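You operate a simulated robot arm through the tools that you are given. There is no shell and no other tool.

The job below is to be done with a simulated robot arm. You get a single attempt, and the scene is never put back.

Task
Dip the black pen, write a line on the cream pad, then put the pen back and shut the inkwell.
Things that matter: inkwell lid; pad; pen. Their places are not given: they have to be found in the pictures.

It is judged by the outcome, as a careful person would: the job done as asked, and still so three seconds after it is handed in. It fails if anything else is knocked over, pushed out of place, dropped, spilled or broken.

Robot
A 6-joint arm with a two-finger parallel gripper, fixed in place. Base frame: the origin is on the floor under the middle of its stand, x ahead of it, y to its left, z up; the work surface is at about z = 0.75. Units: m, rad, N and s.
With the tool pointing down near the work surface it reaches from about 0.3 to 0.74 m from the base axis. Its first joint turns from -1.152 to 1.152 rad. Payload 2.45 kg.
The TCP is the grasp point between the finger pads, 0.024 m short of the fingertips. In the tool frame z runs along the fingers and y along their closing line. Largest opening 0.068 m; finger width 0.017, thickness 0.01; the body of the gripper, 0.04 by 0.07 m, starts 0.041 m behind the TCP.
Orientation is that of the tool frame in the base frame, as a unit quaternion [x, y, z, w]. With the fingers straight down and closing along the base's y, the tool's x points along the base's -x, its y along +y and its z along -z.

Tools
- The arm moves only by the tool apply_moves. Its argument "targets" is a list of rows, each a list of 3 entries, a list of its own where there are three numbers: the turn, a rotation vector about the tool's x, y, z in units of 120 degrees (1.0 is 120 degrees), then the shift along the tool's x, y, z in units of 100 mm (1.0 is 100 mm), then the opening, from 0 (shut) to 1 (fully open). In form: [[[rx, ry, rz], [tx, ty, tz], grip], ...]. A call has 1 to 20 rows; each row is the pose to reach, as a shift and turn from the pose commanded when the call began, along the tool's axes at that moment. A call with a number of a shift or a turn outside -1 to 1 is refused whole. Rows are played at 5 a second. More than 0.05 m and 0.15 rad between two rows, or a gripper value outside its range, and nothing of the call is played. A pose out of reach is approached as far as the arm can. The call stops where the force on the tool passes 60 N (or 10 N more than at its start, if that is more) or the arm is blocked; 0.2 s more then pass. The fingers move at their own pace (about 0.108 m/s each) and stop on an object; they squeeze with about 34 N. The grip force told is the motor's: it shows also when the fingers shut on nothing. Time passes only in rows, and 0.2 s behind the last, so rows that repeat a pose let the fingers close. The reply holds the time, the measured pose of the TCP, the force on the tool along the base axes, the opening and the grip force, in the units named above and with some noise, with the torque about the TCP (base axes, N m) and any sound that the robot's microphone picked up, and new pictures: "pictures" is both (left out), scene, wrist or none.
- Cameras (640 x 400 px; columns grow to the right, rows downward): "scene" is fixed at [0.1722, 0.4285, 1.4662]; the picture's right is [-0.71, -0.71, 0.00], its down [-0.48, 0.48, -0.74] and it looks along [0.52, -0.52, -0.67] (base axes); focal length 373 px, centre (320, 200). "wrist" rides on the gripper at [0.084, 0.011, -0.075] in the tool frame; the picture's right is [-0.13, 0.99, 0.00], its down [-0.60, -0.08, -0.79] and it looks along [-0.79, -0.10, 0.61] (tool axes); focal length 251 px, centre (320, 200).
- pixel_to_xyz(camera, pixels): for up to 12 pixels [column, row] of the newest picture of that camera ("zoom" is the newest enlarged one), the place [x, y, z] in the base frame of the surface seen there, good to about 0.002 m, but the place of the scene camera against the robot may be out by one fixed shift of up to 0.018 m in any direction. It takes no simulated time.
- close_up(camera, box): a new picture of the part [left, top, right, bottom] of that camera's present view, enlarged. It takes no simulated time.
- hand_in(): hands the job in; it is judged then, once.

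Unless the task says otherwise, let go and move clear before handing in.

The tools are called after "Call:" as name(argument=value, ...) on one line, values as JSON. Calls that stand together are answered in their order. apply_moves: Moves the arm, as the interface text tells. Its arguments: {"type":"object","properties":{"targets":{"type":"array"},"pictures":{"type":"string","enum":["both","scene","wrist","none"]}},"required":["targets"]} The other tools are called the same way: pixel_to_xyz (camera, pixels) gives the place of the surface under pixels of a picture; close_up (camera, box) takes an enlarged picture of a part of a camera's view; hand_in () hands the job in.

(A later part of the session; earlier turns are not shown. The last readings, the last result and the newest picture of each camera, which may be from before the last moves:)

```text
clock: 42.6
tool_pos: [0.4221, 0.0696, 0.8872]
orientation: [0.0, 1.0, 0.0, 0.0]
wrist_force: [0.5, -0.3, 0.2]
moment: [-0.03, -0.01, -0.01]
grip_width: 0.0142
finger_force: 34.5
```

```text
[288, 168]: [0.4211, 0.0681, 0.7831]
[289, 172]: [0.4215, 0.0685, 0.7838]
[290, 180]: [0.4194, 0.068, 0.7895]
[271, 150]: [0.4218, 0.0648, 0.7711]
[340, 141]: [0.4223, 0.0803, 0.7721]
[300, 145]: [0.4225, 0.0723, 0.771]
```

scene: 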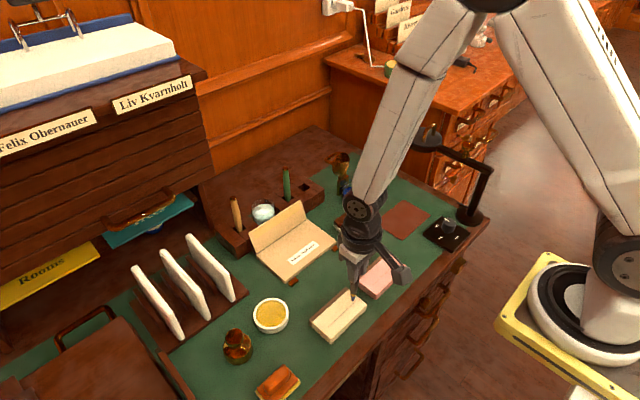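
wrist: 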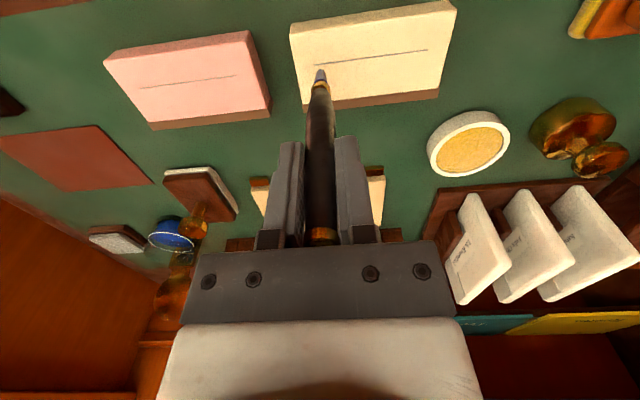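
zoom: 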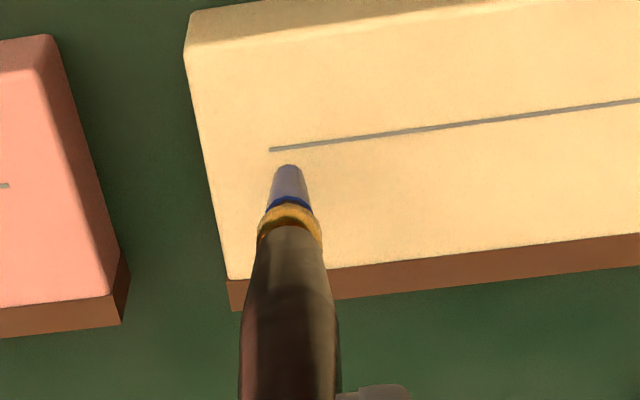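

The nib tip reads (0.4215, 0.0685, 0.783), about 11.5 mm above the paper. I'll lower it 10 mm slowly, then step until light contact.

Call:
apply_moves(targets=[[[0, 0, 0], [0, 0, 0.04], 0], [[0, 0, 0], [0, 0, 0.07], 0], [[0, 0, 0], [0, 0, 0.09], 0], [[0, 0, 0], [0, 0, 0.1], 0], [[0, 0, 0], [0, 0, 0.1], 0]], pictures="wrist")

Call:
close_up(camera="wrist", box=[280, 40, 400, 120])

```text
clock: 43.8
tool_pos: [0.4241, 0.0669, 0.8778]
orientation: [0.0, 1.0, 0.0, 0.001]
wrist_force: [0.0, 2.1, 28.9]
moment: [0.25, -0.18, 0.04]
grip_width: 0.0147
finger_force: 34.6
```

wrist: 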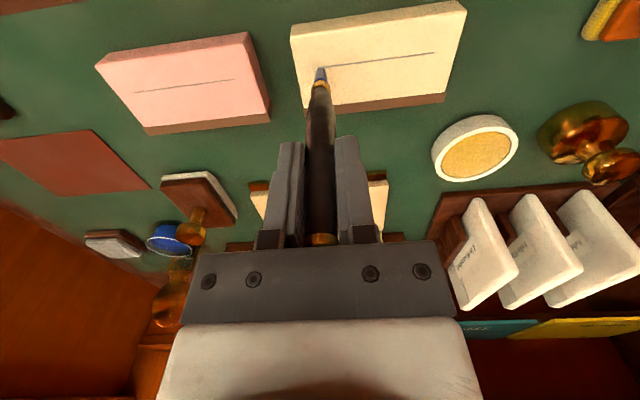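

```text
5.00 times, centred on (340, 80) of wrist
```

zoom: 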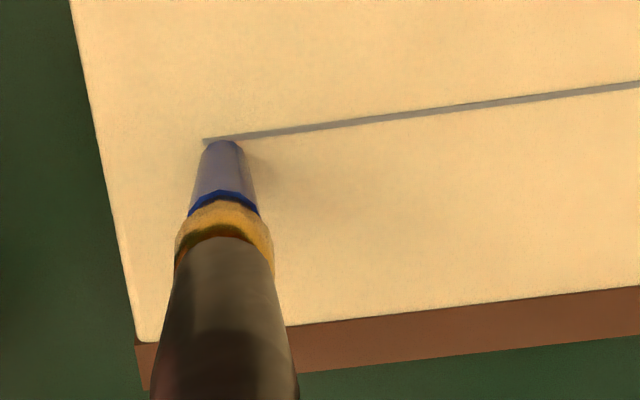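

Contact came early: 29 N vertical, too much. I'll ease up by about 0.8 mm and re-read the force.

Call:
apply_moves(targets=[[[0, 0, 0], [0, 0, -0.008], 0], [[0, 0, 0], [0, 0, -0.008], 0]], pictures="none")

```text
clock: 44.4
tool_pos: [0.4216, 0.0671, 0.8778]
orientation: [0.0, 1.0, 0.0, -0.001]
wrist_force: [2.9, 0.5, 7.2]
moment: [0.08, -0.32, 0.01]
grip_width: 0.0146
finger_force: 33.8
```

About 7 N now, so the stiffness is ~27 N/mm. I'll ease up another 0.15 mm and draw the first 2.5 cm along the rule (+y).

Call:
apply_moves(targets=[[[0, 0, 0], [0, 0, -0.0015], 0], [[0, 0, 0], [0, 0.04, -0.0015], 0], [[0, 0, 0], [0, 0.08, -0.0015], 0], [[0, 0, 0], [0.001, 0.12, -0.0015], 0], [[0, 0, 0], [0.002, 0.16, -0.0015], 0], [[0, 0, 0], [0.002, 0.2, -0.0015], 0], [[0, 0, 0], [0.003, 0.25, -0.0015], 0]], pictures="both")

Call:
close_up(camera="wrist", box=[260, 20, 400, 120])

Call:
close_up(camera="scene", box=[290, 260, 390, 350])

```text
clock: 46.0
tool_pos: [0.4224, 0.0908, 0.8778]
orientation: [-0.001, 1.0, 0.0, 0.0]
wrist_force: [-0.1, 0.5, -0.7]
moment: [0.0, 0.03, -0.02]
grip_width: 0.0146
finger_force: 34.0
```

scene: 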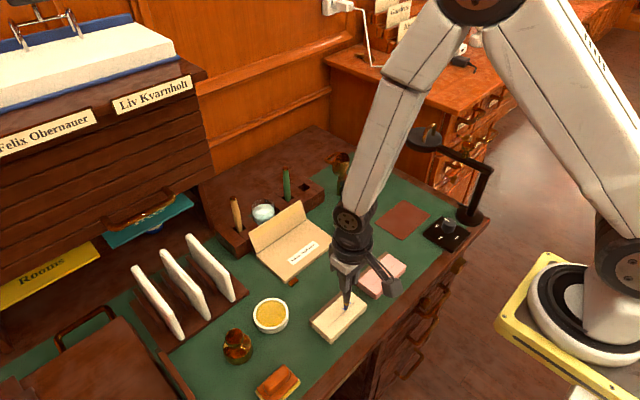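
wrist: 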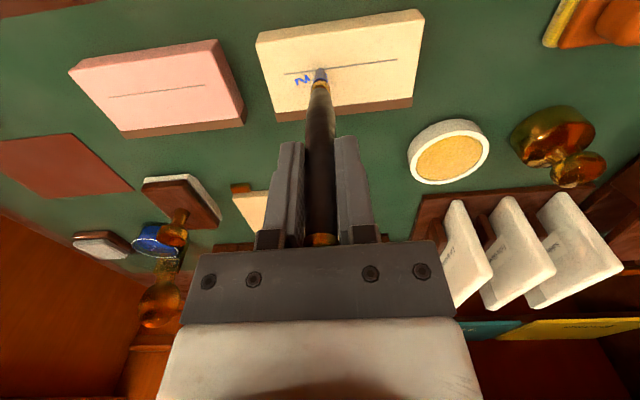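

```text
4.00 times, centred on (330, 70) of wrist
```

zoom: 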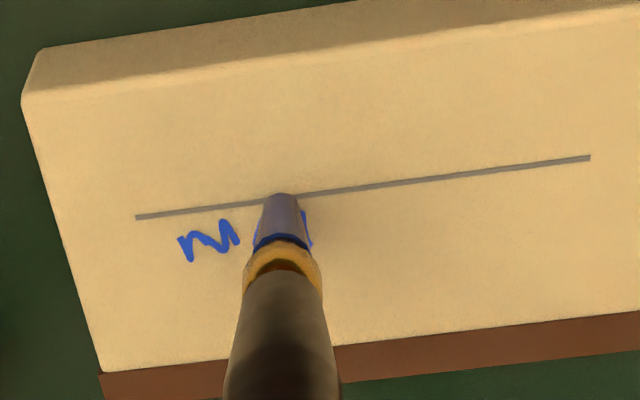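

```text
4.44 times, centred on (340, 305) of scene
```

zoom: 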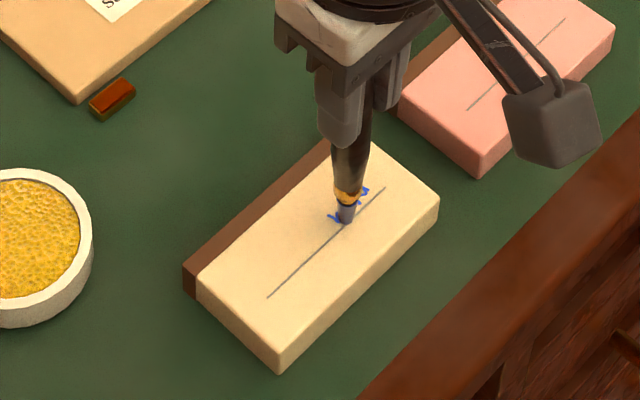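

A blue written mark is appearing next to the rule as the nib travels, so the ink works. I'll keep going along the rule to its +y end with slightly more contact.

Call:
apply_moves(targets=[[[0, 0, 0], [0, 0.0, 0.001], 0], [[0, 0, 0], [0.001, 0.04, 0.001], 0], [[0, 0, 0], [0.001, 0.08, 0.001], 0], [[0, 0, 0], [0.002, 0.12, 0.001], 0], [[0, 0, 0], [0.002, 0.16, 0.001], 0], [[0, 0, 0], [0.003, 0.2, 0.001], 0], [[0, 0, 0], [0.003, 0.24, 0.001], 0], [[0, 0, 0], [0.004, 0.28, 0.001], 0], [[0, 0, 0], [0.004, 0.32, 0.001], 0]], pictures="both")

Call:
close_up(camera="wrist", box=[240, 10, 400, 120])

```text
clock: 48.0
tool_pos: [0.4216, 0.1245, 0.8773]
orientation: [0.0, 1.0, 0.0, 0.0]
wrist_force: [0.0, -1.4, 0.5]
moment: [-0.01, 0.0, 0.0]
grip_width: 0.0144
finger_force: 34.0
```

scene: 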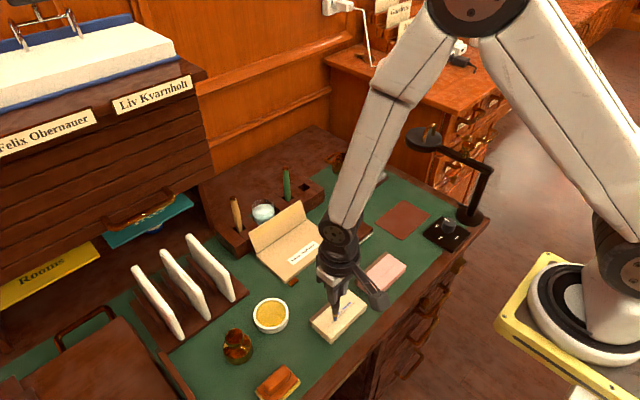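
wrist: 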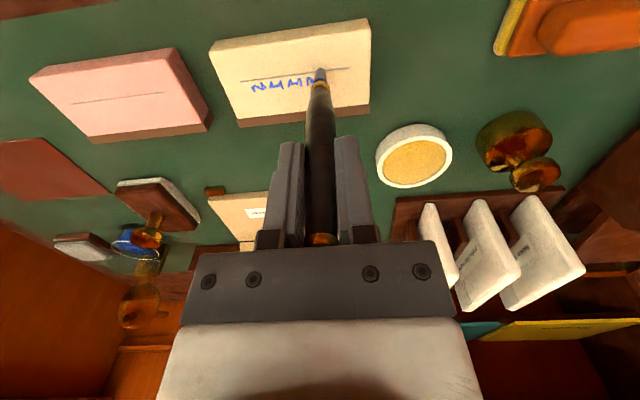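

```text
3.64 times, centred on (320, 65) of wrist
```

zoom: 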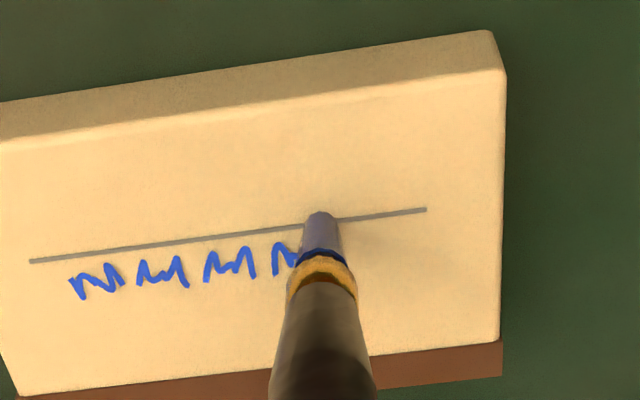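

The line of writing is growing neatly beside the rule. I'll finish the last ~1.9 cm to the rule's end.

Call:
apply_moves(targets=[[[0, 0, 0], [0.0, 0.04, 0.0], 0], [[0, 0, 0], [0.001, 0.08, 0.0], 0], [[0, 0, 0], [0.001, 0.12, 0.0], 0], [[0, 0, 0], [0.001, 0.16, 0.0], 0], [[0, 0, 0], [0.001, 0.19, 0.0], 0], [[0, 0, 0], [0.001, 0.19, 0.0], 0]], pictures="both")

Call:
close_up(camera="wrist", box=[200, 10, 400, 130])

Call:
close_up(camera="scene", box=[290, 270, 390, 360])

```text
clock: 49.4
tool_pos: [0.4226, 0.1439, 0.8786]
orientation: [0.001, 1.0, -0.001, 0.001]
wrist_force: [0.2, -0.8, 1.9]
moment: [-0.06, 0.02, 0.03]
grip_width: 0.0142
finger_force: 33.8
```

scene: 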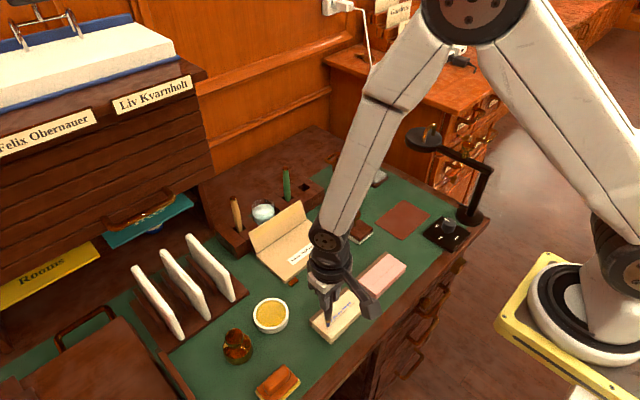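
wrist: 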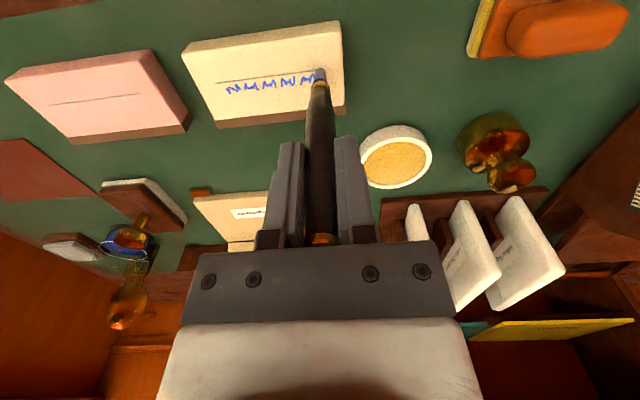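

```text
3.20 times, centred on (300, 70) of wrist
```

zoom: 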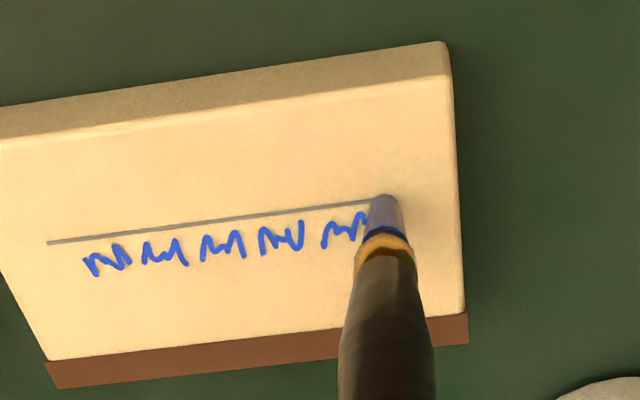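

```text
4.44 times, centred on (340, 315) of scene
```

zoom: 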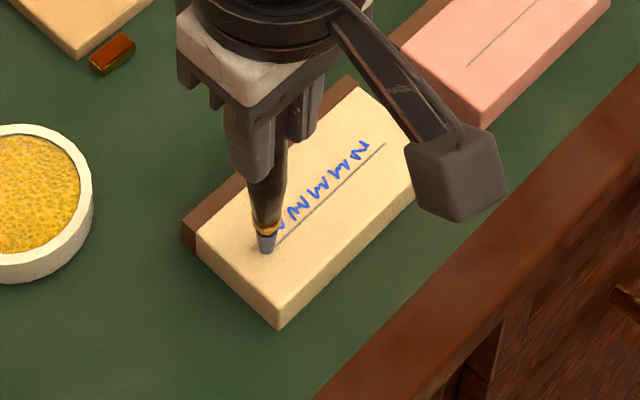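

The writing now spans the rule. I'll lift the pen straight up and check the pad.

Call:
apply_moves(targets=[[[0, 0, 0], [0, 0, -0.1], 0], [[0, 0, 0], [0, 0, -0.3], 0], [[0, 0, 0], [0, 0, -0.55], 0], [[0, 0, 0], [0, 0, -0.8], 0], [[0, 0, 0], [0, 0, -0.98], 0]], pictures="both")

Call:
close_up(camera="wrist", box=[180, 10, 400, 140])

Call:
close_up(camera="scene", box=[290, 270, 390, 360])

```text
clock: 50.6
tool_pos: [0.4207, 0.1459, 0.978]
orientation: [0.0, 1.0, 0.0, 0.0]
wrist_force: [0.0, 0.5, 0.0]
moment: [0.03, 0.03, -0.01]
grip_width: 0.0143
finger_force: 33.8
```

scene: 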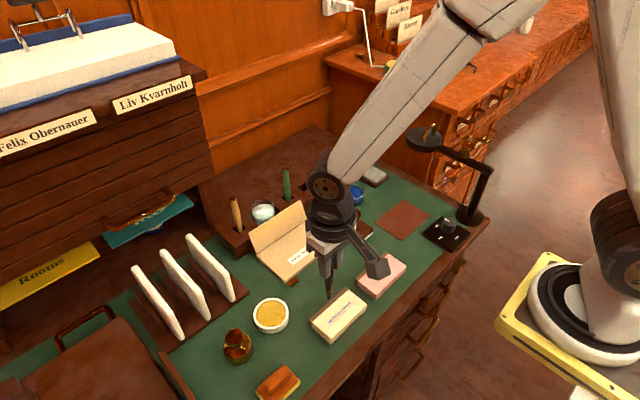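
wrist: 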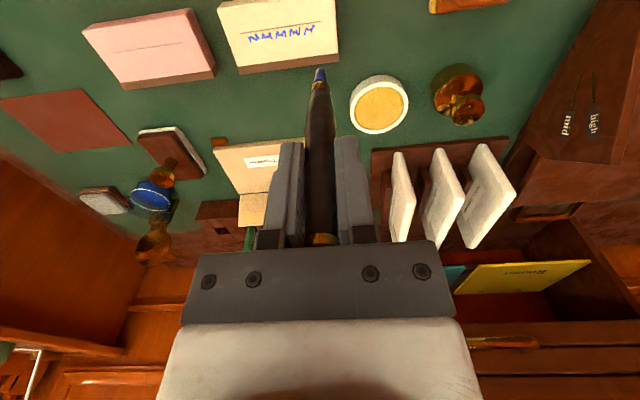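

```text
2.91 times, centred on (290, 75) of wrist
```

zoom: 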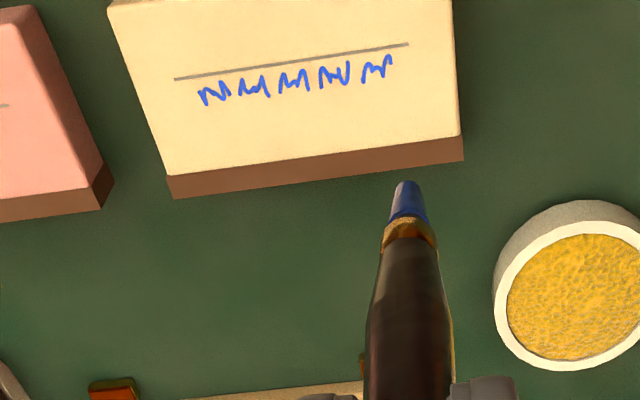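

```text
4.44 times, centred on (340, 315) of scene
```

zoom: 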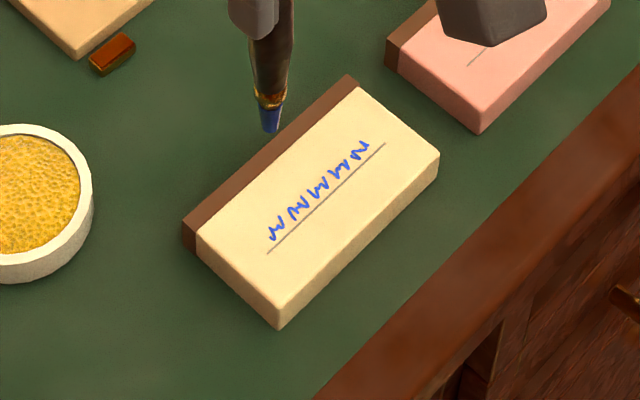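

The written line is complete and the pad hasn't moved. I'll check whether the pen slipped in the fingers by measuring the nib tip again.

Call:
pixel_to_xyz(camera="wrist", pixels=[[319, 70], [320, 71], [320, 73], [320, 76], [320, 90], [320, 110]])

Call:
close_up(camera="wrist", box=[260, 50, 380, 260])

```text
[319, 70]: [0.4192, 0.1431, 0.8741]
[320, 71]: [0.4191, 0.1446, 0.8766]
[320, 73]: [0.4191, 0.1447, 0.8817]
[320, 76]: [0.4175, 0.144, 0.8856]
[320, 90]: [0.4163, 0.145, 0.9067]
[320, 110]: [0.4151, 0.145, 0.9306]
```

```text
1.90 times, centred on (320, 155) of wrist
```

zoom: 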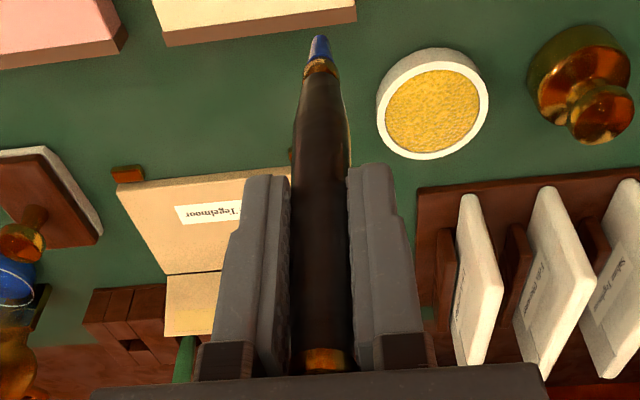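

No meaningful slip (tip still ~0.1025 m below the TCP). I'll carry the pen back along the exact recorded offsets toward its slot, at height.

Call:
apply_moves(targets=[[[0, 0, 0], [-0.22, -0.25, 0], 0], [[0, 0, 0], [-0.45, -0.5, 0], 0], [[0, 0, 0], [-0.68, -0.75, 0], 0], [[0, 0, 0], [-0.9, -1.0, 0], 0]], pictures="none")

Call:
apply_moves(targets=[[[0, 0, 0], [-0.22, -0.25, 0], 0], [[0, 0, 0], [-0.45, -0.5, 0], 0], [[0, 0, 0], [-0.68, -0.75, 0], 0], [[0, 0, 0], [-0.9, -1.0, 0], 0]], pictures="none")

Call:
apply_moves(targets=[[[0, 0, 0], [-0.3, -0.13, 0], 0], [[0, 0, 0], [-0.6, -0.27, 0], 0], [[0, 0, 0], [-0.9, -0.4, 0], 0]], pictures="none")

Call:
apply_moves(targets=[[[0, 0, 0], [-0.2, 0, 0], 0], [[0, 0, 0], [-0.4, 0, 0], 0], [[0, 0, 0], [-0.518, 0, 0], 0], [[0, 0, 0], [-0.518, 0, 0], 0]], pictures="both")

Call:
close_up(camera="wrist", box=[270, 10, 370, 110])

Call:
close_up(camera="scene", box=[260, 90, 380, 220])

```text
clock: 51.6
tool_pos: [0.5124, 0.0435, 0.9785]
orientation: [-0.001, 1.0, 0.0, 0.0]
wrist_force: [-0.5, 0.3, -0.4]
moment: [-0.01, 0.03, 0.02]
grip_width: 0.0145
finger_force: 33.8
```

```text
clock: 52.6
tool_pos: [0.5994, -0.0584, 0.9749]
orientation: [0.001, 1.0, 0.0, 0.0]
wrist_force: [0.1, -0.7, -0.3]
moment: [0.02, 0.01, 0.0]
grip_width: 0.0146
finger_force: 33.9
```

```text
clock: 53.4
tool_pos: [0.6888, -0.0985, 0.9765]
orientation: [0.0, 1.0, 0.0, 0.0]
wrist_force: [0.1, -0.4, -0.1]
moment: [-0.01, -0.01, 0.04]
grip_width: 0.0145
finger_force: 33.5
```

```text
clock: 54.4
tool_pos: [0.7433, -0.0977, 0.9753]
orientation: [0.0, 1.0, 0.0, -0.001]
wrist_force: [0.3, 0.4, -0.3]
moment: [-0.03, 0.0, 0.02]
grip_width: 0.0143
finger_force: 33.9
```

scene: 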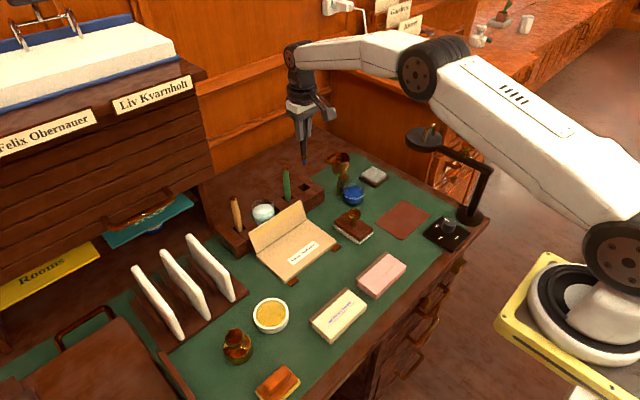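
wrist: 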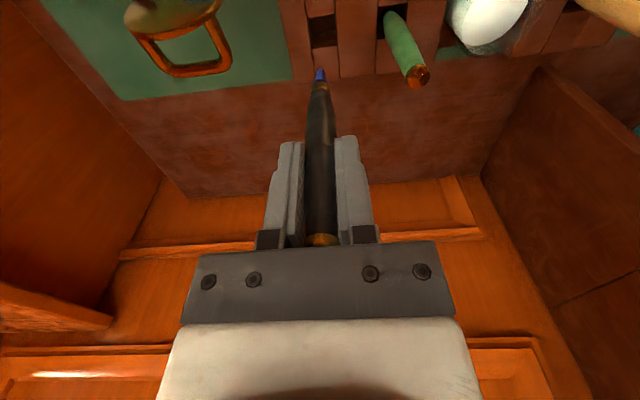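

```text
4.00 times, centred on (320, 60) of wrist
```

zoom: 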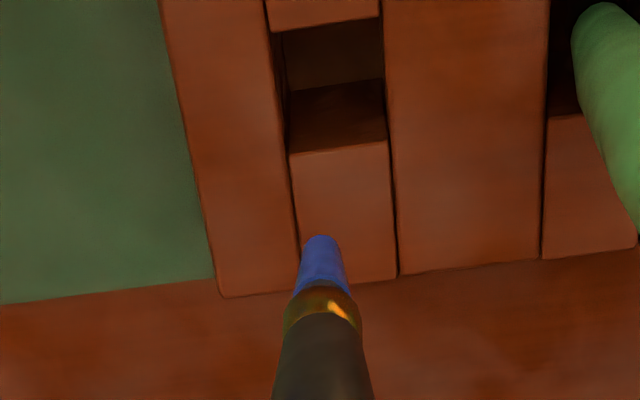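

```text
3.08 times, centred on (320, 155) of scene
```

zoom: 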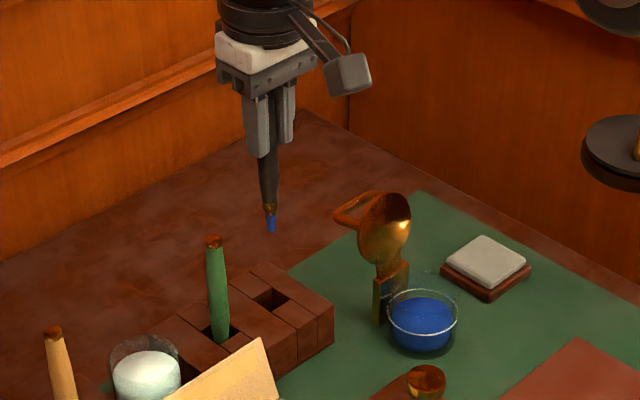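

The nib is at about (320,69) above the rack. I'll verify the slot's corners and the tip position before lowering.

Call:
pixel_to_xyz(camera="wrist", pixels=[[308, 17], [336, 14], [311, 48], [338, 45], [325, 13], [325, 49], [306, 35], [340, 32], [320, 70], [320, 73]])

```text
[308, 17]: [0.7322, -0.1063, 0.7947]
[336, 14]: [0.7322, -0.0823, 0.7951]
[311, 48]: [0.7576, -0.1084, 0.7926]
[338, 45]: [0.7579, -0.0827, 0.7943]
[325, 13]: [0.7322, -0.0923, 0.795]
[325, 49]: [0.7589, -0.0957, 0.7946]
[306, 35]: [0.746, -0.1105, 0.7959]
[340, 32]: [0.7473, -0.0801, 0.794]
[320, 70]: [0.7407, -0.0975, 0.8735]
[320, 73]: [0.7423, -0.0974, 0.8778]
```

The slot spans x 0.7325–0.758, y −0.107 to −0.083, and the nib is right over it. I'll lower in two stages, checking force.

Call:
apply_moves(targets=[[[0, 0, 0], [-0.01, 0.01, 0.2], 0], [[0, 0, 0], [-0.015, 0.01, 0.4], 0], [[0, 0, 0], [-0.015, 0.01, 0.6], 0], [[0, 0, 0], [-0.015, 0.01, 0.7], 0], [[0, 0, 0], [-0.015, 0.01, 0.8], 0]], pictures="both")

Call:
close_up(camera="wrist", box=[270, 30, 370, 130])

```text
clock: 55.6
tool_pos: [0.7446, -0.0951, 0.8986]
orientation: [0.0, 1.0, 0.0, 0.0]
wrist_force: [0.5, 0.1, 0.3]
moment: [0.01, 0.0, 0.01]
grip_width: 0.0146
finger_force: 33.8
```

scene: 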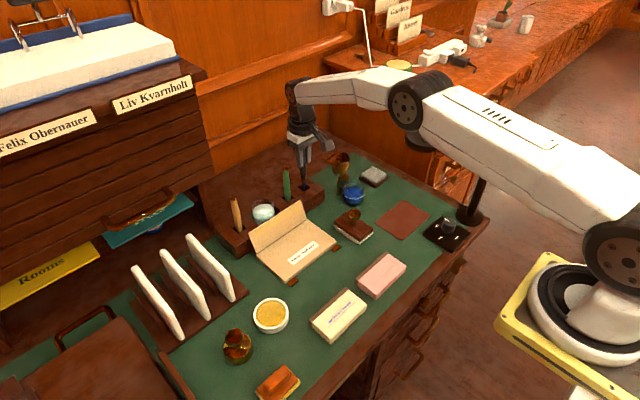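
wrist: 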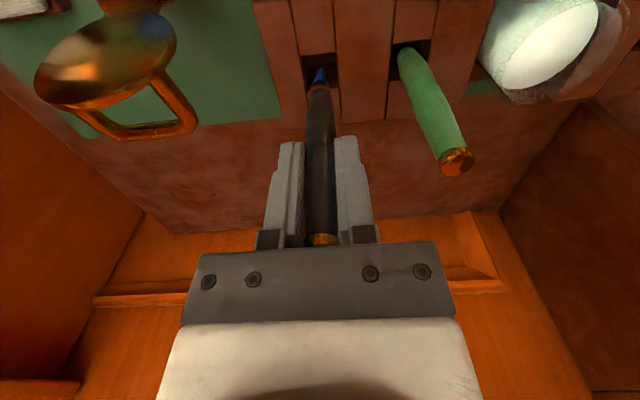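

```text
4.00 times, centred on (320, 80) of wrist
```

zoom: 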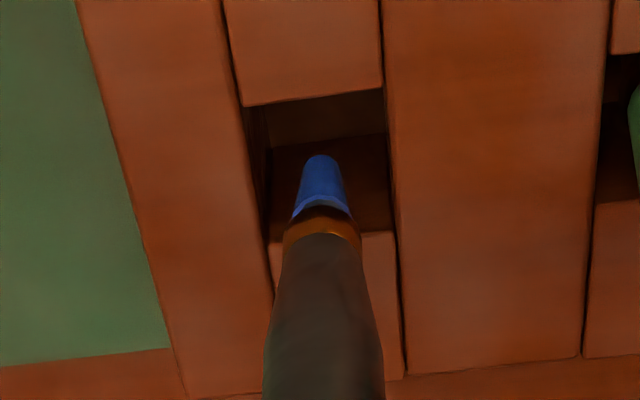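

The nib is entering the slot, no contact force. I'll lower the remaining ~3.2 cm gently.

Call:
apply_moves(targets=[[[0, 0, 0], [0, 0, 0.1], 0], [[0, 0, 0], [0, 0, 0.2], 0], [[0, 0, 0], [0, 0, 0.27], 0], [[0, 0, 0], [0, 0, 0.31], 0], [[0, 0, 0], [0, 0, 0.31], 0]], pictures="both")

Call:
close_up(camera="wrist", box=[240, 60, 400, 260])

```text
clock: 56.8
tool_pos: [0.7452, -0.0963, 0.8672]
orientation: [0.0, 1.0, 0.0, 0.0]
wrist_force: [-0.3, -0.3, -0.7]
moment: [-0.01, -0.03, -0.01]
grip_width: 0.0144
finger_force: 34.2
```

scene: 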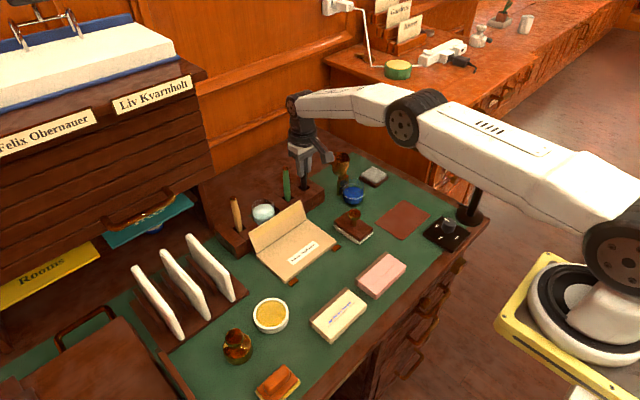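
wrist: 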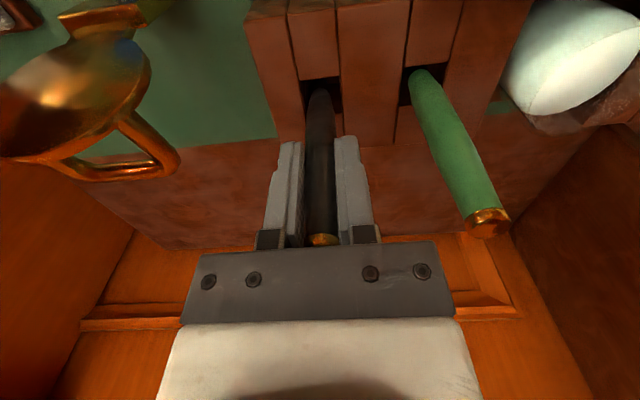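

```text
2.00 times, centred on (320, 160) of wrist
```

zoom: 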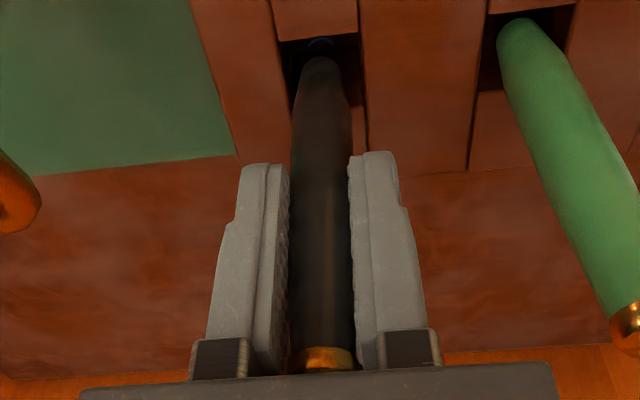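

No floor contact yet. I'll lower in half-millimetre steps until the nib just touches the slot floor.

Call:
apply_moves(targets=[[[0, 0, 0], [0, 0, 0.005], 0], [[0, 0, 0], [0, 0, 0.01], 0], [[0, 0, 0], [0, 0, 0.015], 0], [[0, 0, 0], [0, 0, 0.018], 0]], pictures="none")

```text
clock: 57.8
tool_pos: [0.7458, -0.0967, 0.8647]
orientation: [0.0, 1.0, 0.0, -0.001]
wrist_force: [-0.2, 0.5, 0.6]
moment: [0.02, 0.0, -0.01]
grip_width: 0.0143
finger_force: 34.2
```

Call:
apply_moves(targets=[[[0, 0, 0], [0, 0, 0.003], 0], [[0, 0, 0], [0, 0, 0.006], 0], [[0, 0, 0], [0, 0, 0.008], 0]], pictures="none")

```text
clock: 58.6
tool_pos: [0.7453, -0.0946, 0.8635]
orientation: [-0.001, 1.0, 0.0, 0.0]
wrist_force: [0.4, -0.3, -0.5]
moment: [-0.02, 0.0, -0.02]
grip_width: 0.0142
finger_force: 33.8
```

Still no contact. I'll try another millimetre in small steps.

Call:
apply_moves(targets=[[[0, 0, 0], [0, 0, 0.003], 0], [[0, 0, 0], [0, 0, 0.006], 0], [[0, 0, 0], [0, 0, 0.009], 0]], pictures="wrist")

Call:
close_up(camera="wrist", box=[280, 70, 380, 250])

```text
clock: 59.4
tool_pos: [0.7467, -0.0954, 0.8636]
orientation: [0.0, 1.0, 0.0, 0.0]
wrist_force: [0.1, 0.2, -0.9]
moment: [0.01, 0.0, 0.03]
grip_width: 0.0143
finger_force: 33.8
```

wrist: 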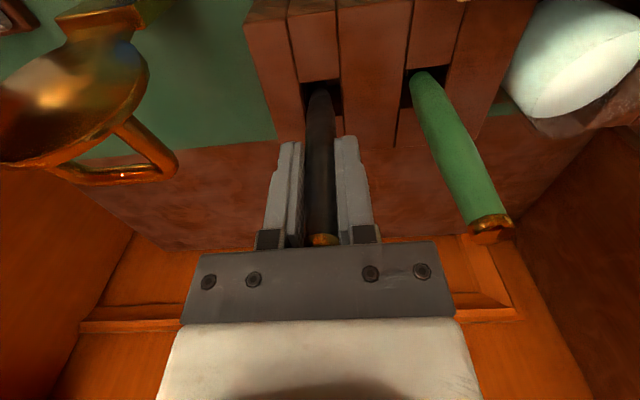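

```text
2.22 times, centred on (330, 160) of wrist
```

zoom: 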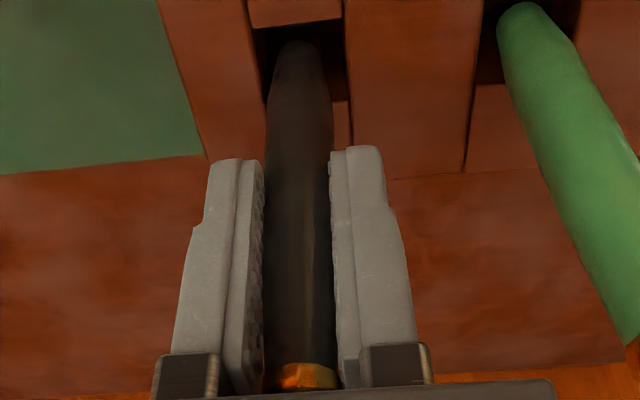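

I'll check the cap's height against its original 0.8945.

Call:
pixel_to_xyz(camera="wrist", pixels=[[322, 244], [322, 240], [322, 236], [322, 232], [321, 220], [321, 180], [320, 120], [500, 225], [492, 228]])

```text
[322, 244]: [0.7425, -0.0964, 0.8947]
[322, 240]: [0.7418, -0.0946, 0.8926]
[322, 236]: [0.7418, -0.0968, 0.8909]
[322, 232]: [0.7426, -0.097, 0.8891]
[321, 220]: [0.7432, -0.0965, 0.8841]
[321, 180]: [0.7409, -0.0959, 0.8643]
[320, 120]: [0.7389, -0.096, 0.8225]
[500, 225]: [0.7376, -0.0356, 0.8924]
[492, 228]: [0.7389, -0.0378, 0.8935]
```

The cap is within a millimetre or two of its original height. One more millimetre down, then release gently.

Call:
apply_moves(targets=[[[0, 0, 0], [0, 0, 0.004], 0], [[0, 0, 0], [0, 0, 0.008], 0], [[0, 0, 0], [0, 0, 0.01], 0]], pictures="none")

```text
clock: 60.2
tool_pos: [0.7455, -0.0963, 0.8626]
orientation: [0.0, 1.0, 0.0, 0.001]
wrist_force: [-2.0, -0.3, 5.6]
moment: [-0.08, 0.15, 0.0]
grip_width: 0.0145
finger_force: 34.0
```

The nib now touches the slot floor (5.6 N). I'll open the fingers gently to release the pen.

Call:
apply_moves(targets=[[[0, 0, 0], [0, 0, -0.002], 0.22], [[0, 0, 0], [0, 0, -0.002], 0.28], [[0, 0, 0], [0, 0, -0.002], 0.4], [[0, 0, 0], [0, 0, -0.002], 0.55], [[0, 0, 0], [0, 0, -0.002], 0.55]], pictures="both")

Call:
close_up(camera="wrist", box=[240, 60, 400, 260])

```text
clock: 61.4
tool_pos: [0.7459, -0.0952, 0.8616]
orientation: [0.0, 1.0, 0.0, 0.0]
wrist_force: [-0.2, -0.1, 0.2]
moment: [-0.02, -0.02, 0.02]
grip_width: 0.0376
finger_force: 0.0
```

scene: 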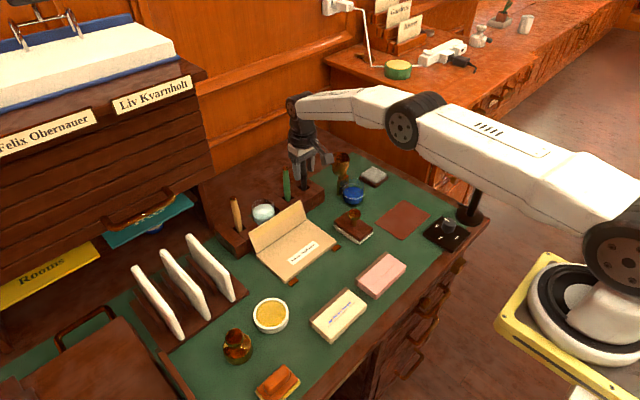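
wrist: 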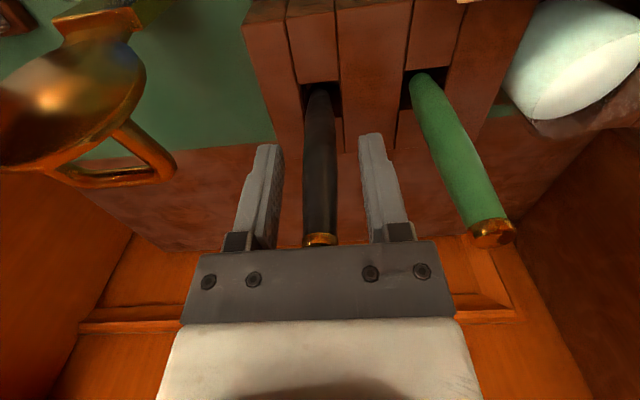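

```text
2.00 times, centred on (320, 160) of wrist
```

zoom: 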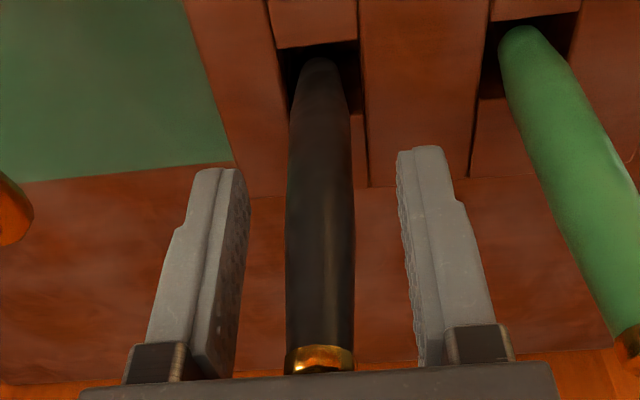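

The pen stands by itself in its slot. I'll rise straight up clear of it.

Call:
apply_moves(targets=[[[0, 0, 0], [0, 0, -0.1], 0.55], [[0, 0, 0], [0, 0, -0.25], 0.55], [[0, 0, 0], [0, 0, -0.45], 0.55], [[0, 0, 0], [0, 0, -0.7], 0.55], [[0, 0, 0], [0, 0, -1.0], 0.55]], pictures="both")

Call:
close_up(camera="scene", box=[260, 120, 380, 220])

Call:
close_up(camera="wrist", box=[240, 0, 440, 120])

```text
clock: 62.6
tool_pos: [0.7476, -0.0953, 0.9612]
orientation: [0.0, 1.0, 0.0, 0.0]
wrist_force: [0.3, -0.4, 0.5]
moment: [0.01, 0.01, -0.03]
grip_width: 0.0376
finger_force: 0.0
```

scene: 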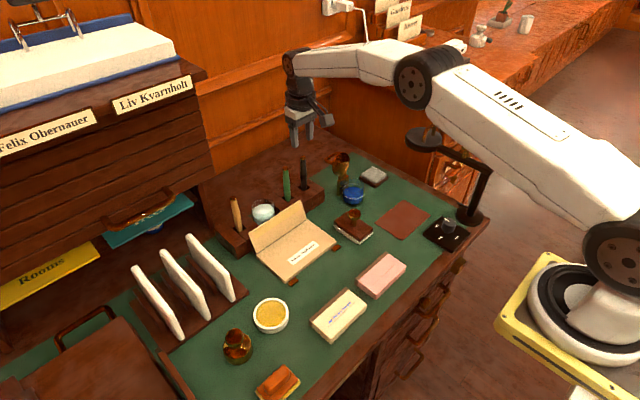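
wrist: 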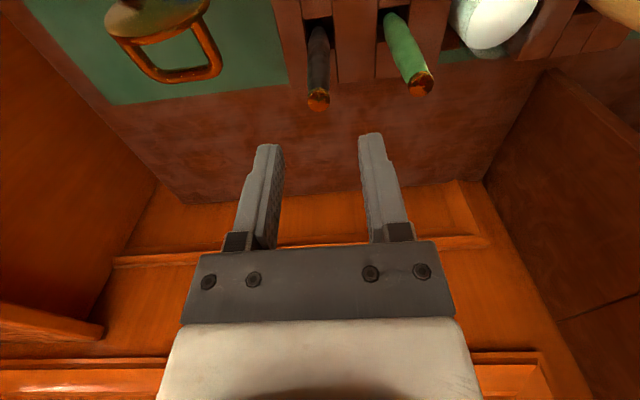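

```text
4.00 times, centred on (320, 170) of scene
```

zoom: 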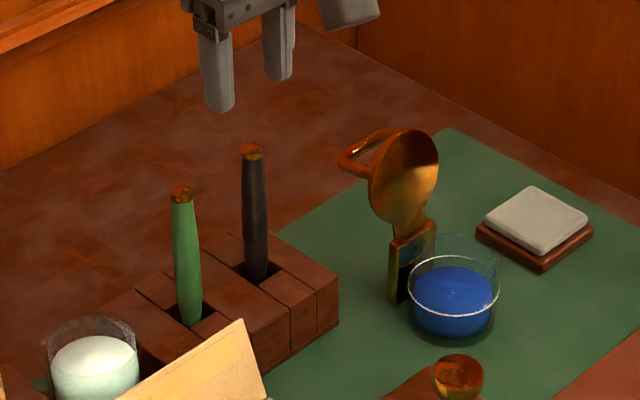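

```text
3.20 times, centred on (340, 60) of wrist
```

zoom: 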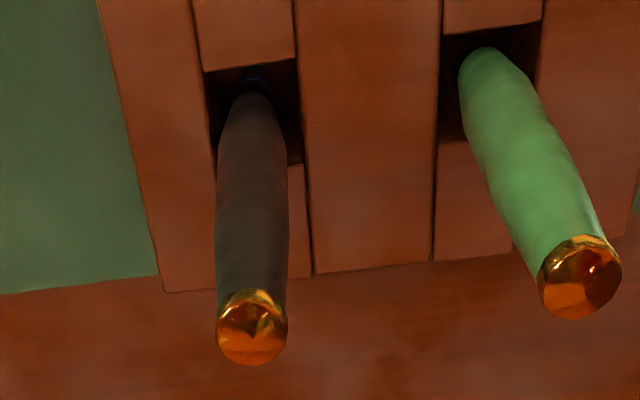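

The pen is back upright in its slot and the lid is still open. Now I'll retreat, spin the tool 90° again, and go back to the pose above the bail.

Call:
apply_moves(targets=[[[0, 0, 0], [0, 0, -0.2], 0.55], [[0, 0, 0], [0.0, 0.0, -0.365], 0.55], [[0, 0, 0], [0.3, -0.09, -0.365], 0.4], [[0, 0, 0], [0.6, -0.18, -0.365], 0.3], [[0, 0, 0], [0.9, -0.267, -0.365], 0.3]], pictures="none")

Call:
apply_moves(targets=[[[0, 0, 0.0682], [0, 0, 0], 0.3], [[0, 0, 0.1364], [0, 0, 0], 0.3], [[0, 0, 0.2045], [0, 0, 0], 0.3], [[0, 0, 0.2727], [0, 0, 0], 0.3], [[0, 0, 0.3409], [0, 0, 0], 0.3], [[0, 0, 0.4091], [0, 0, 0], 0.3], [[0, 0, 0.4773], [0, 0, 0], 0.3], [[0, 0, 0.5455], [0, 0, 0], 0.3], [[0, 0, 0.6136], [0, 0, 0], 0.3], [[0, 0, 0.6818], [0, 0, 0], 0.3], [[0, 0, 0.75], [0, 0, 0], 0.3]], pictures="none")

Call:
apply_moves(targets=[[[-0.025, 0, 0], [-0.22, 0.18, 0.05], 0.3], [[-0.05, 0, 0], [-0.44, 0.36, 0.1], 0.3], [[-0.075, 0, 0], [-0.66, 0.54, 0.15], 0.3], [[-0.1, 0, 0], [-0.66, 0.7, 0.2], 0.3], [[-0.1, 0, 0], [-0.66, 0.7, 0.4], 0.3], [[-0.1, 0, 0], [-0.66, 0.7, 0.6], 0.3], [[-0.1, 0, 0], [-0.66, 0.7, 0.778], 0.3], [[-0.1, 0, 0], [-0.66, 0.7, 0.778], 0.3]], pictures="both")

Call:
close_up(camera="wrist", box=[100, 40, 380, 220])

```text
clock: 63.8
tool_pos: [0.6564, -0.1245, 0.9972]
orientation: [0.0, 1.0, 0.0, -0.001]
wrist_force: [-0.2, 0.3, -0.5]
moment: [0.0, 0.01, 0.02]
grip_width: 0.0202
finger_force: 0.0
```

```text
clock: 66.2
tool_pos: [0.6566, -0.1236, 0.9983]
orientation: [0.708, 0.706, 0.0, 0.0]
wrist_force: [0.4, 0.0, -0.1]
moment: [0.06, 0.0, -0.05]
grip_width: 0.02
finger_force: 0.0
```

```text
clock: 68.0
tool_pos: [0.726, -0.1909, 0.9168]
orientation: [0.703, 0.704, 0.074, 0.074]
wrist_force: [0.4, 0.1, 0.7]
moment: [0.01, -0.01, 0.0]
grip_width: 0.0203
finger_force: 0.2
```

scene: 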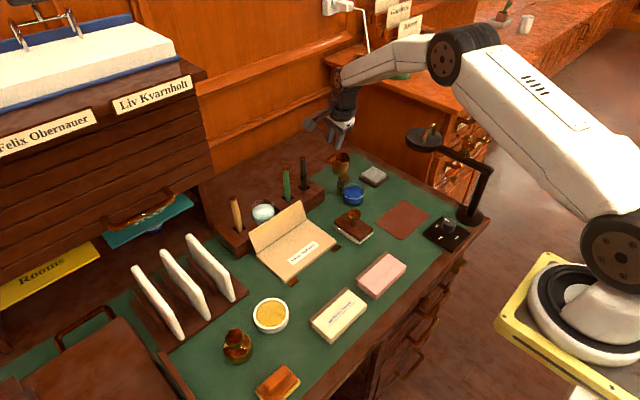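
wrist: 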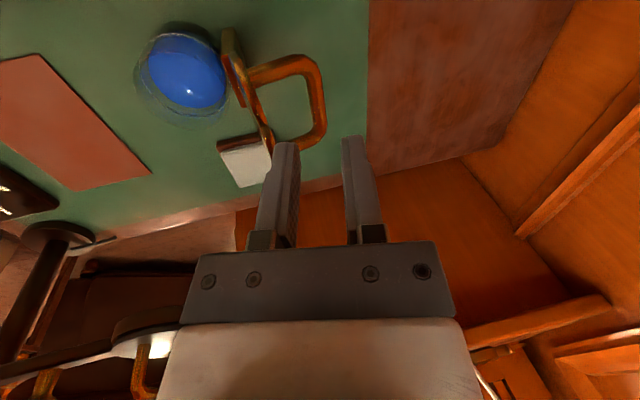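

```text
2.22 times, centred on (240, 130) of wrist
```

zoom: 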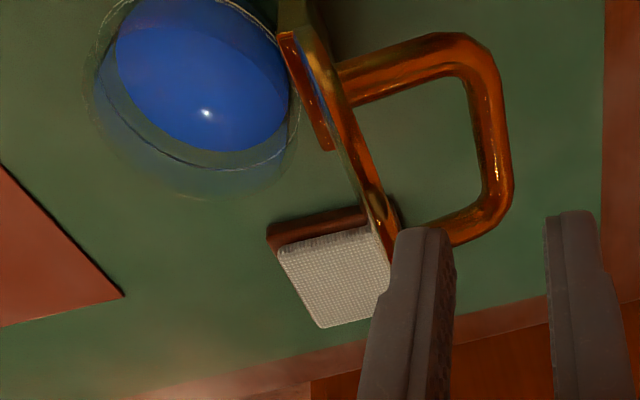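

The view matches the earlier withdrawn pose. I'll measure the bail bar and lid edge to plan the insertion and the closing.

Call:
pixel_to_xyz(camera="zoom", pixels=[[497, 100], [497, 140], [492, 185], [480, 150], [508, 150], [400, 60], [440, 235], [340, 100], [385, 215], [360, 170], [300, 50]])

```text
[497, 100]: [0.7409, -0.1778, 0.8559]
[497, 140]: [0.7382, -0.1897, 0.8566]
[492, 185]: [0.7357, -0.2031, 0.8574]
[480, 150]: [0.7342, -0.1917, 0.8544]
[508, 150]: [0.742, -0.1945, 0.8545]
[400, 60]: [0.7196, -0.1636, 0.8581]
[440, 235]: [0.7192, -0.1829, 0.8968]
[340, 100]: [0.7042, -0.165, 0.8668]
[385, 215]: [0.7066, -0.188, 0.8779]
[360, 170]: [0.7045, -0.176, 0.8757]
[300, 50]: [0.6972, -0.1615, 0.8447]
```

The bar rests at about (0.738, 0.853) and the lid's top edge at (0.7055, 0.877), so the front finger can pass between them. I'll insert 5.5 cm along the finger axis, then narrow the fingers loosely.

Call:
apply_moves(targets=[[[0, 0, 0], [0, 0, 0.12], 0.3], [[0, 0, 0], [0, -0.005, 0.24], 0.3], [[0, 0, 0], [0, -0.01, 0.36], 0.3], [[0, 0, 0], [0, -0.012, 0.46], 0.3], [[0, 0, 0], [0, -0.015, 0.55], 0.3], [[0, 0, 0], [0, -0.015, 0.55], 0.2], [[0, 0, 0], [0, -0.015, 0.55], 0.2]], pictures="both")

Call:
close_up(camera="wrist", box=[100, 60, 380, 240])

Call:
pixel_to_xyz(camera="zoom", pixels=[[497, 200], [497, 250], [480, 200], [510, 200], [385, 215], [360, 250]])

```text
clock: 69.6
tool_pos: [0.7362, -0.1895, 0.8651]
orientation: [0.703, 0.703, 0.073, 0.074]
wrist_force: [0.3, 0.5, 0.2]
moment: [-0.03, -0.01, -0.03]
grip_width: 0.0138
finger_force: 0.1
```

scene: 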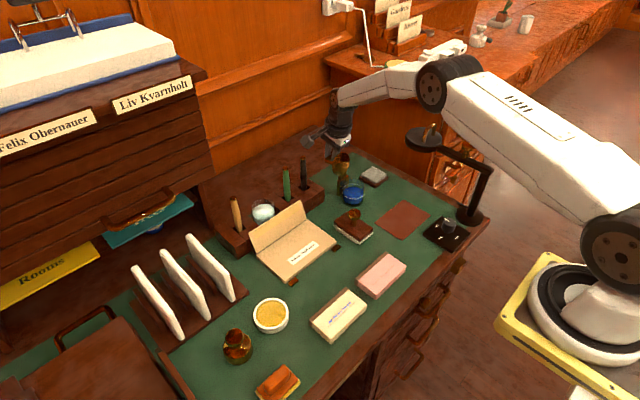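
wrist: 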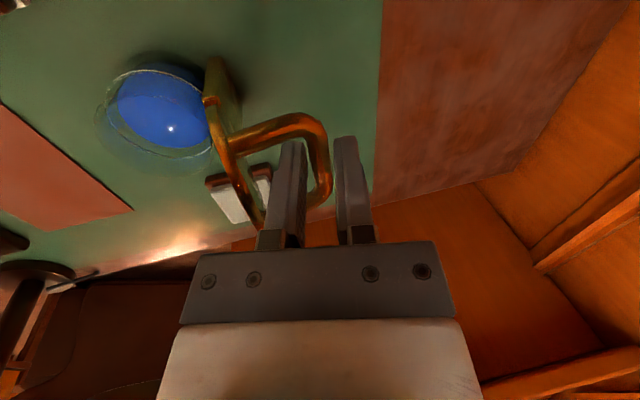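

```text
2.22 times, centred on (240, 150) of wrist
```

zoom: 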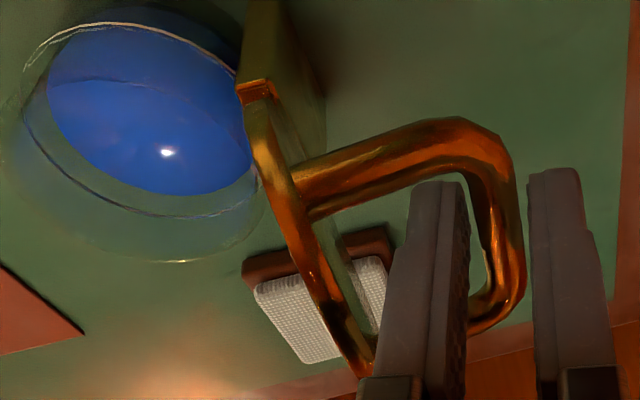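

```text
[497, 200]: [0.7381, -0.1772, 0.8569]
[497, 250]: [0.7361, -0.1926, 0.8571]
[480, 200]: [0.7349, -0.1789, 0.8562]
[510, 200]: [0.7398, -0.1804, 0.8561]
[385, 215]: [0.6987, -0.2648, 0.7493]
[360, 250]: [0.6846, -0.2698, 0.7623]
```

The bar is between the fingers, about 11 mm past the TCP. I'll now push it back with the rear finger, rotating the tool with the lid about the hinge, starting with 15°.

Call:
apply_moves(targets=[[[0, 0, 0], [0, -0.022, 0], 0.2], [[0, 0, 0], [0, -0.043, 0], 0.2], [[-0.0125, 0, 0], [0, -0.058, -0.014], 0.2], [[-0.025, 0, 0], [0, -0.073, -0.027], 0.2], [[-0.0375, 0, 0], [0, -0.088, -0.04], 0.2], [[-0.05, 0, 0], [0, -0.103, -0.053], 0.2], [[-0.0625, 0, 0], [0, -0.119, -0.066], 0.2], [[-0.075, 0, 0], [0, -0.135, -0.078], 0.2], [[-0.0875, 0, 0], [0, -0.152, -0.09], 0.2], [[-0.1, 0, 0], [0, -0.169, -0.101], 0.2]], pictures="both")

Call:
close_up(camera="wrist", box=[100, 60, 380, 240])

Call:
pixel_to_xyz(camera="zoom", pixels=[[497, 200], [497, 250], [480, 220], [508, 220]])

```text
clock: 71.8
tool_pos: [0.7169, -0.1885, 0.8722]
orientation: [0.691, 0.692, 0.147, 0.147]
wrist_force: [0.7, 0.7, 0.6]
moment: [0.01, -0.03, 0.01]
grip_width: 0.0146
finger_force: 0.6
```

scene: 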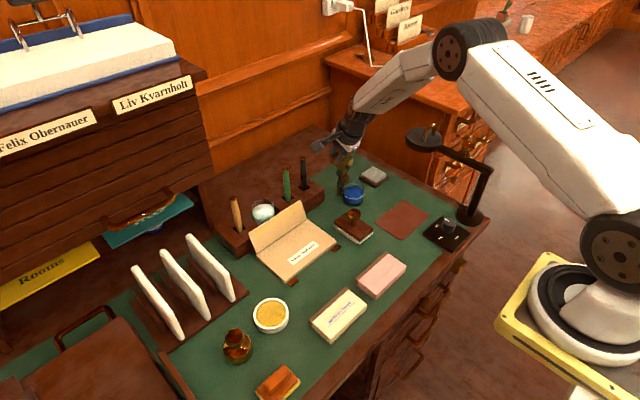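
wrist: 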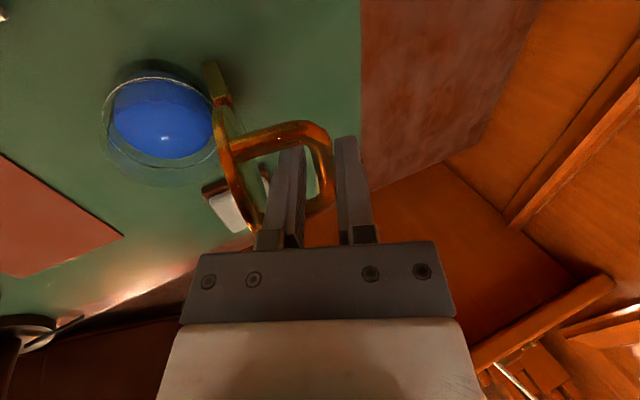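

```text
2.22 times, centred on (240, 150) of wrist
```

zoom: 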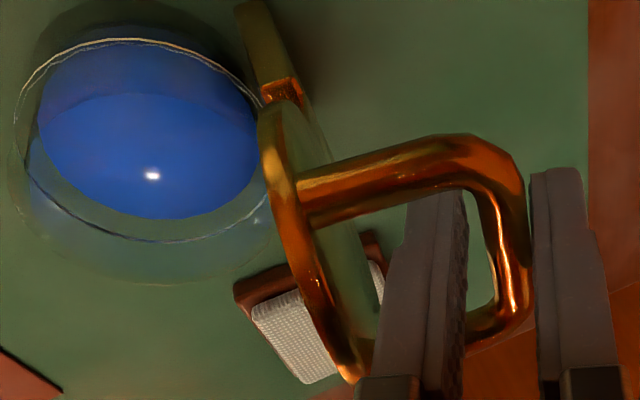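

```text
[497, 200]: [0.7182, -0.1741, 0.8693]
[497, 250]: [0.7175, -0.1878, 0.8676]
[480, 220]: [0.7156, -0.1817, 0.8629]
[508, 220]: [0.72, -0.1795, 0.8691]
```

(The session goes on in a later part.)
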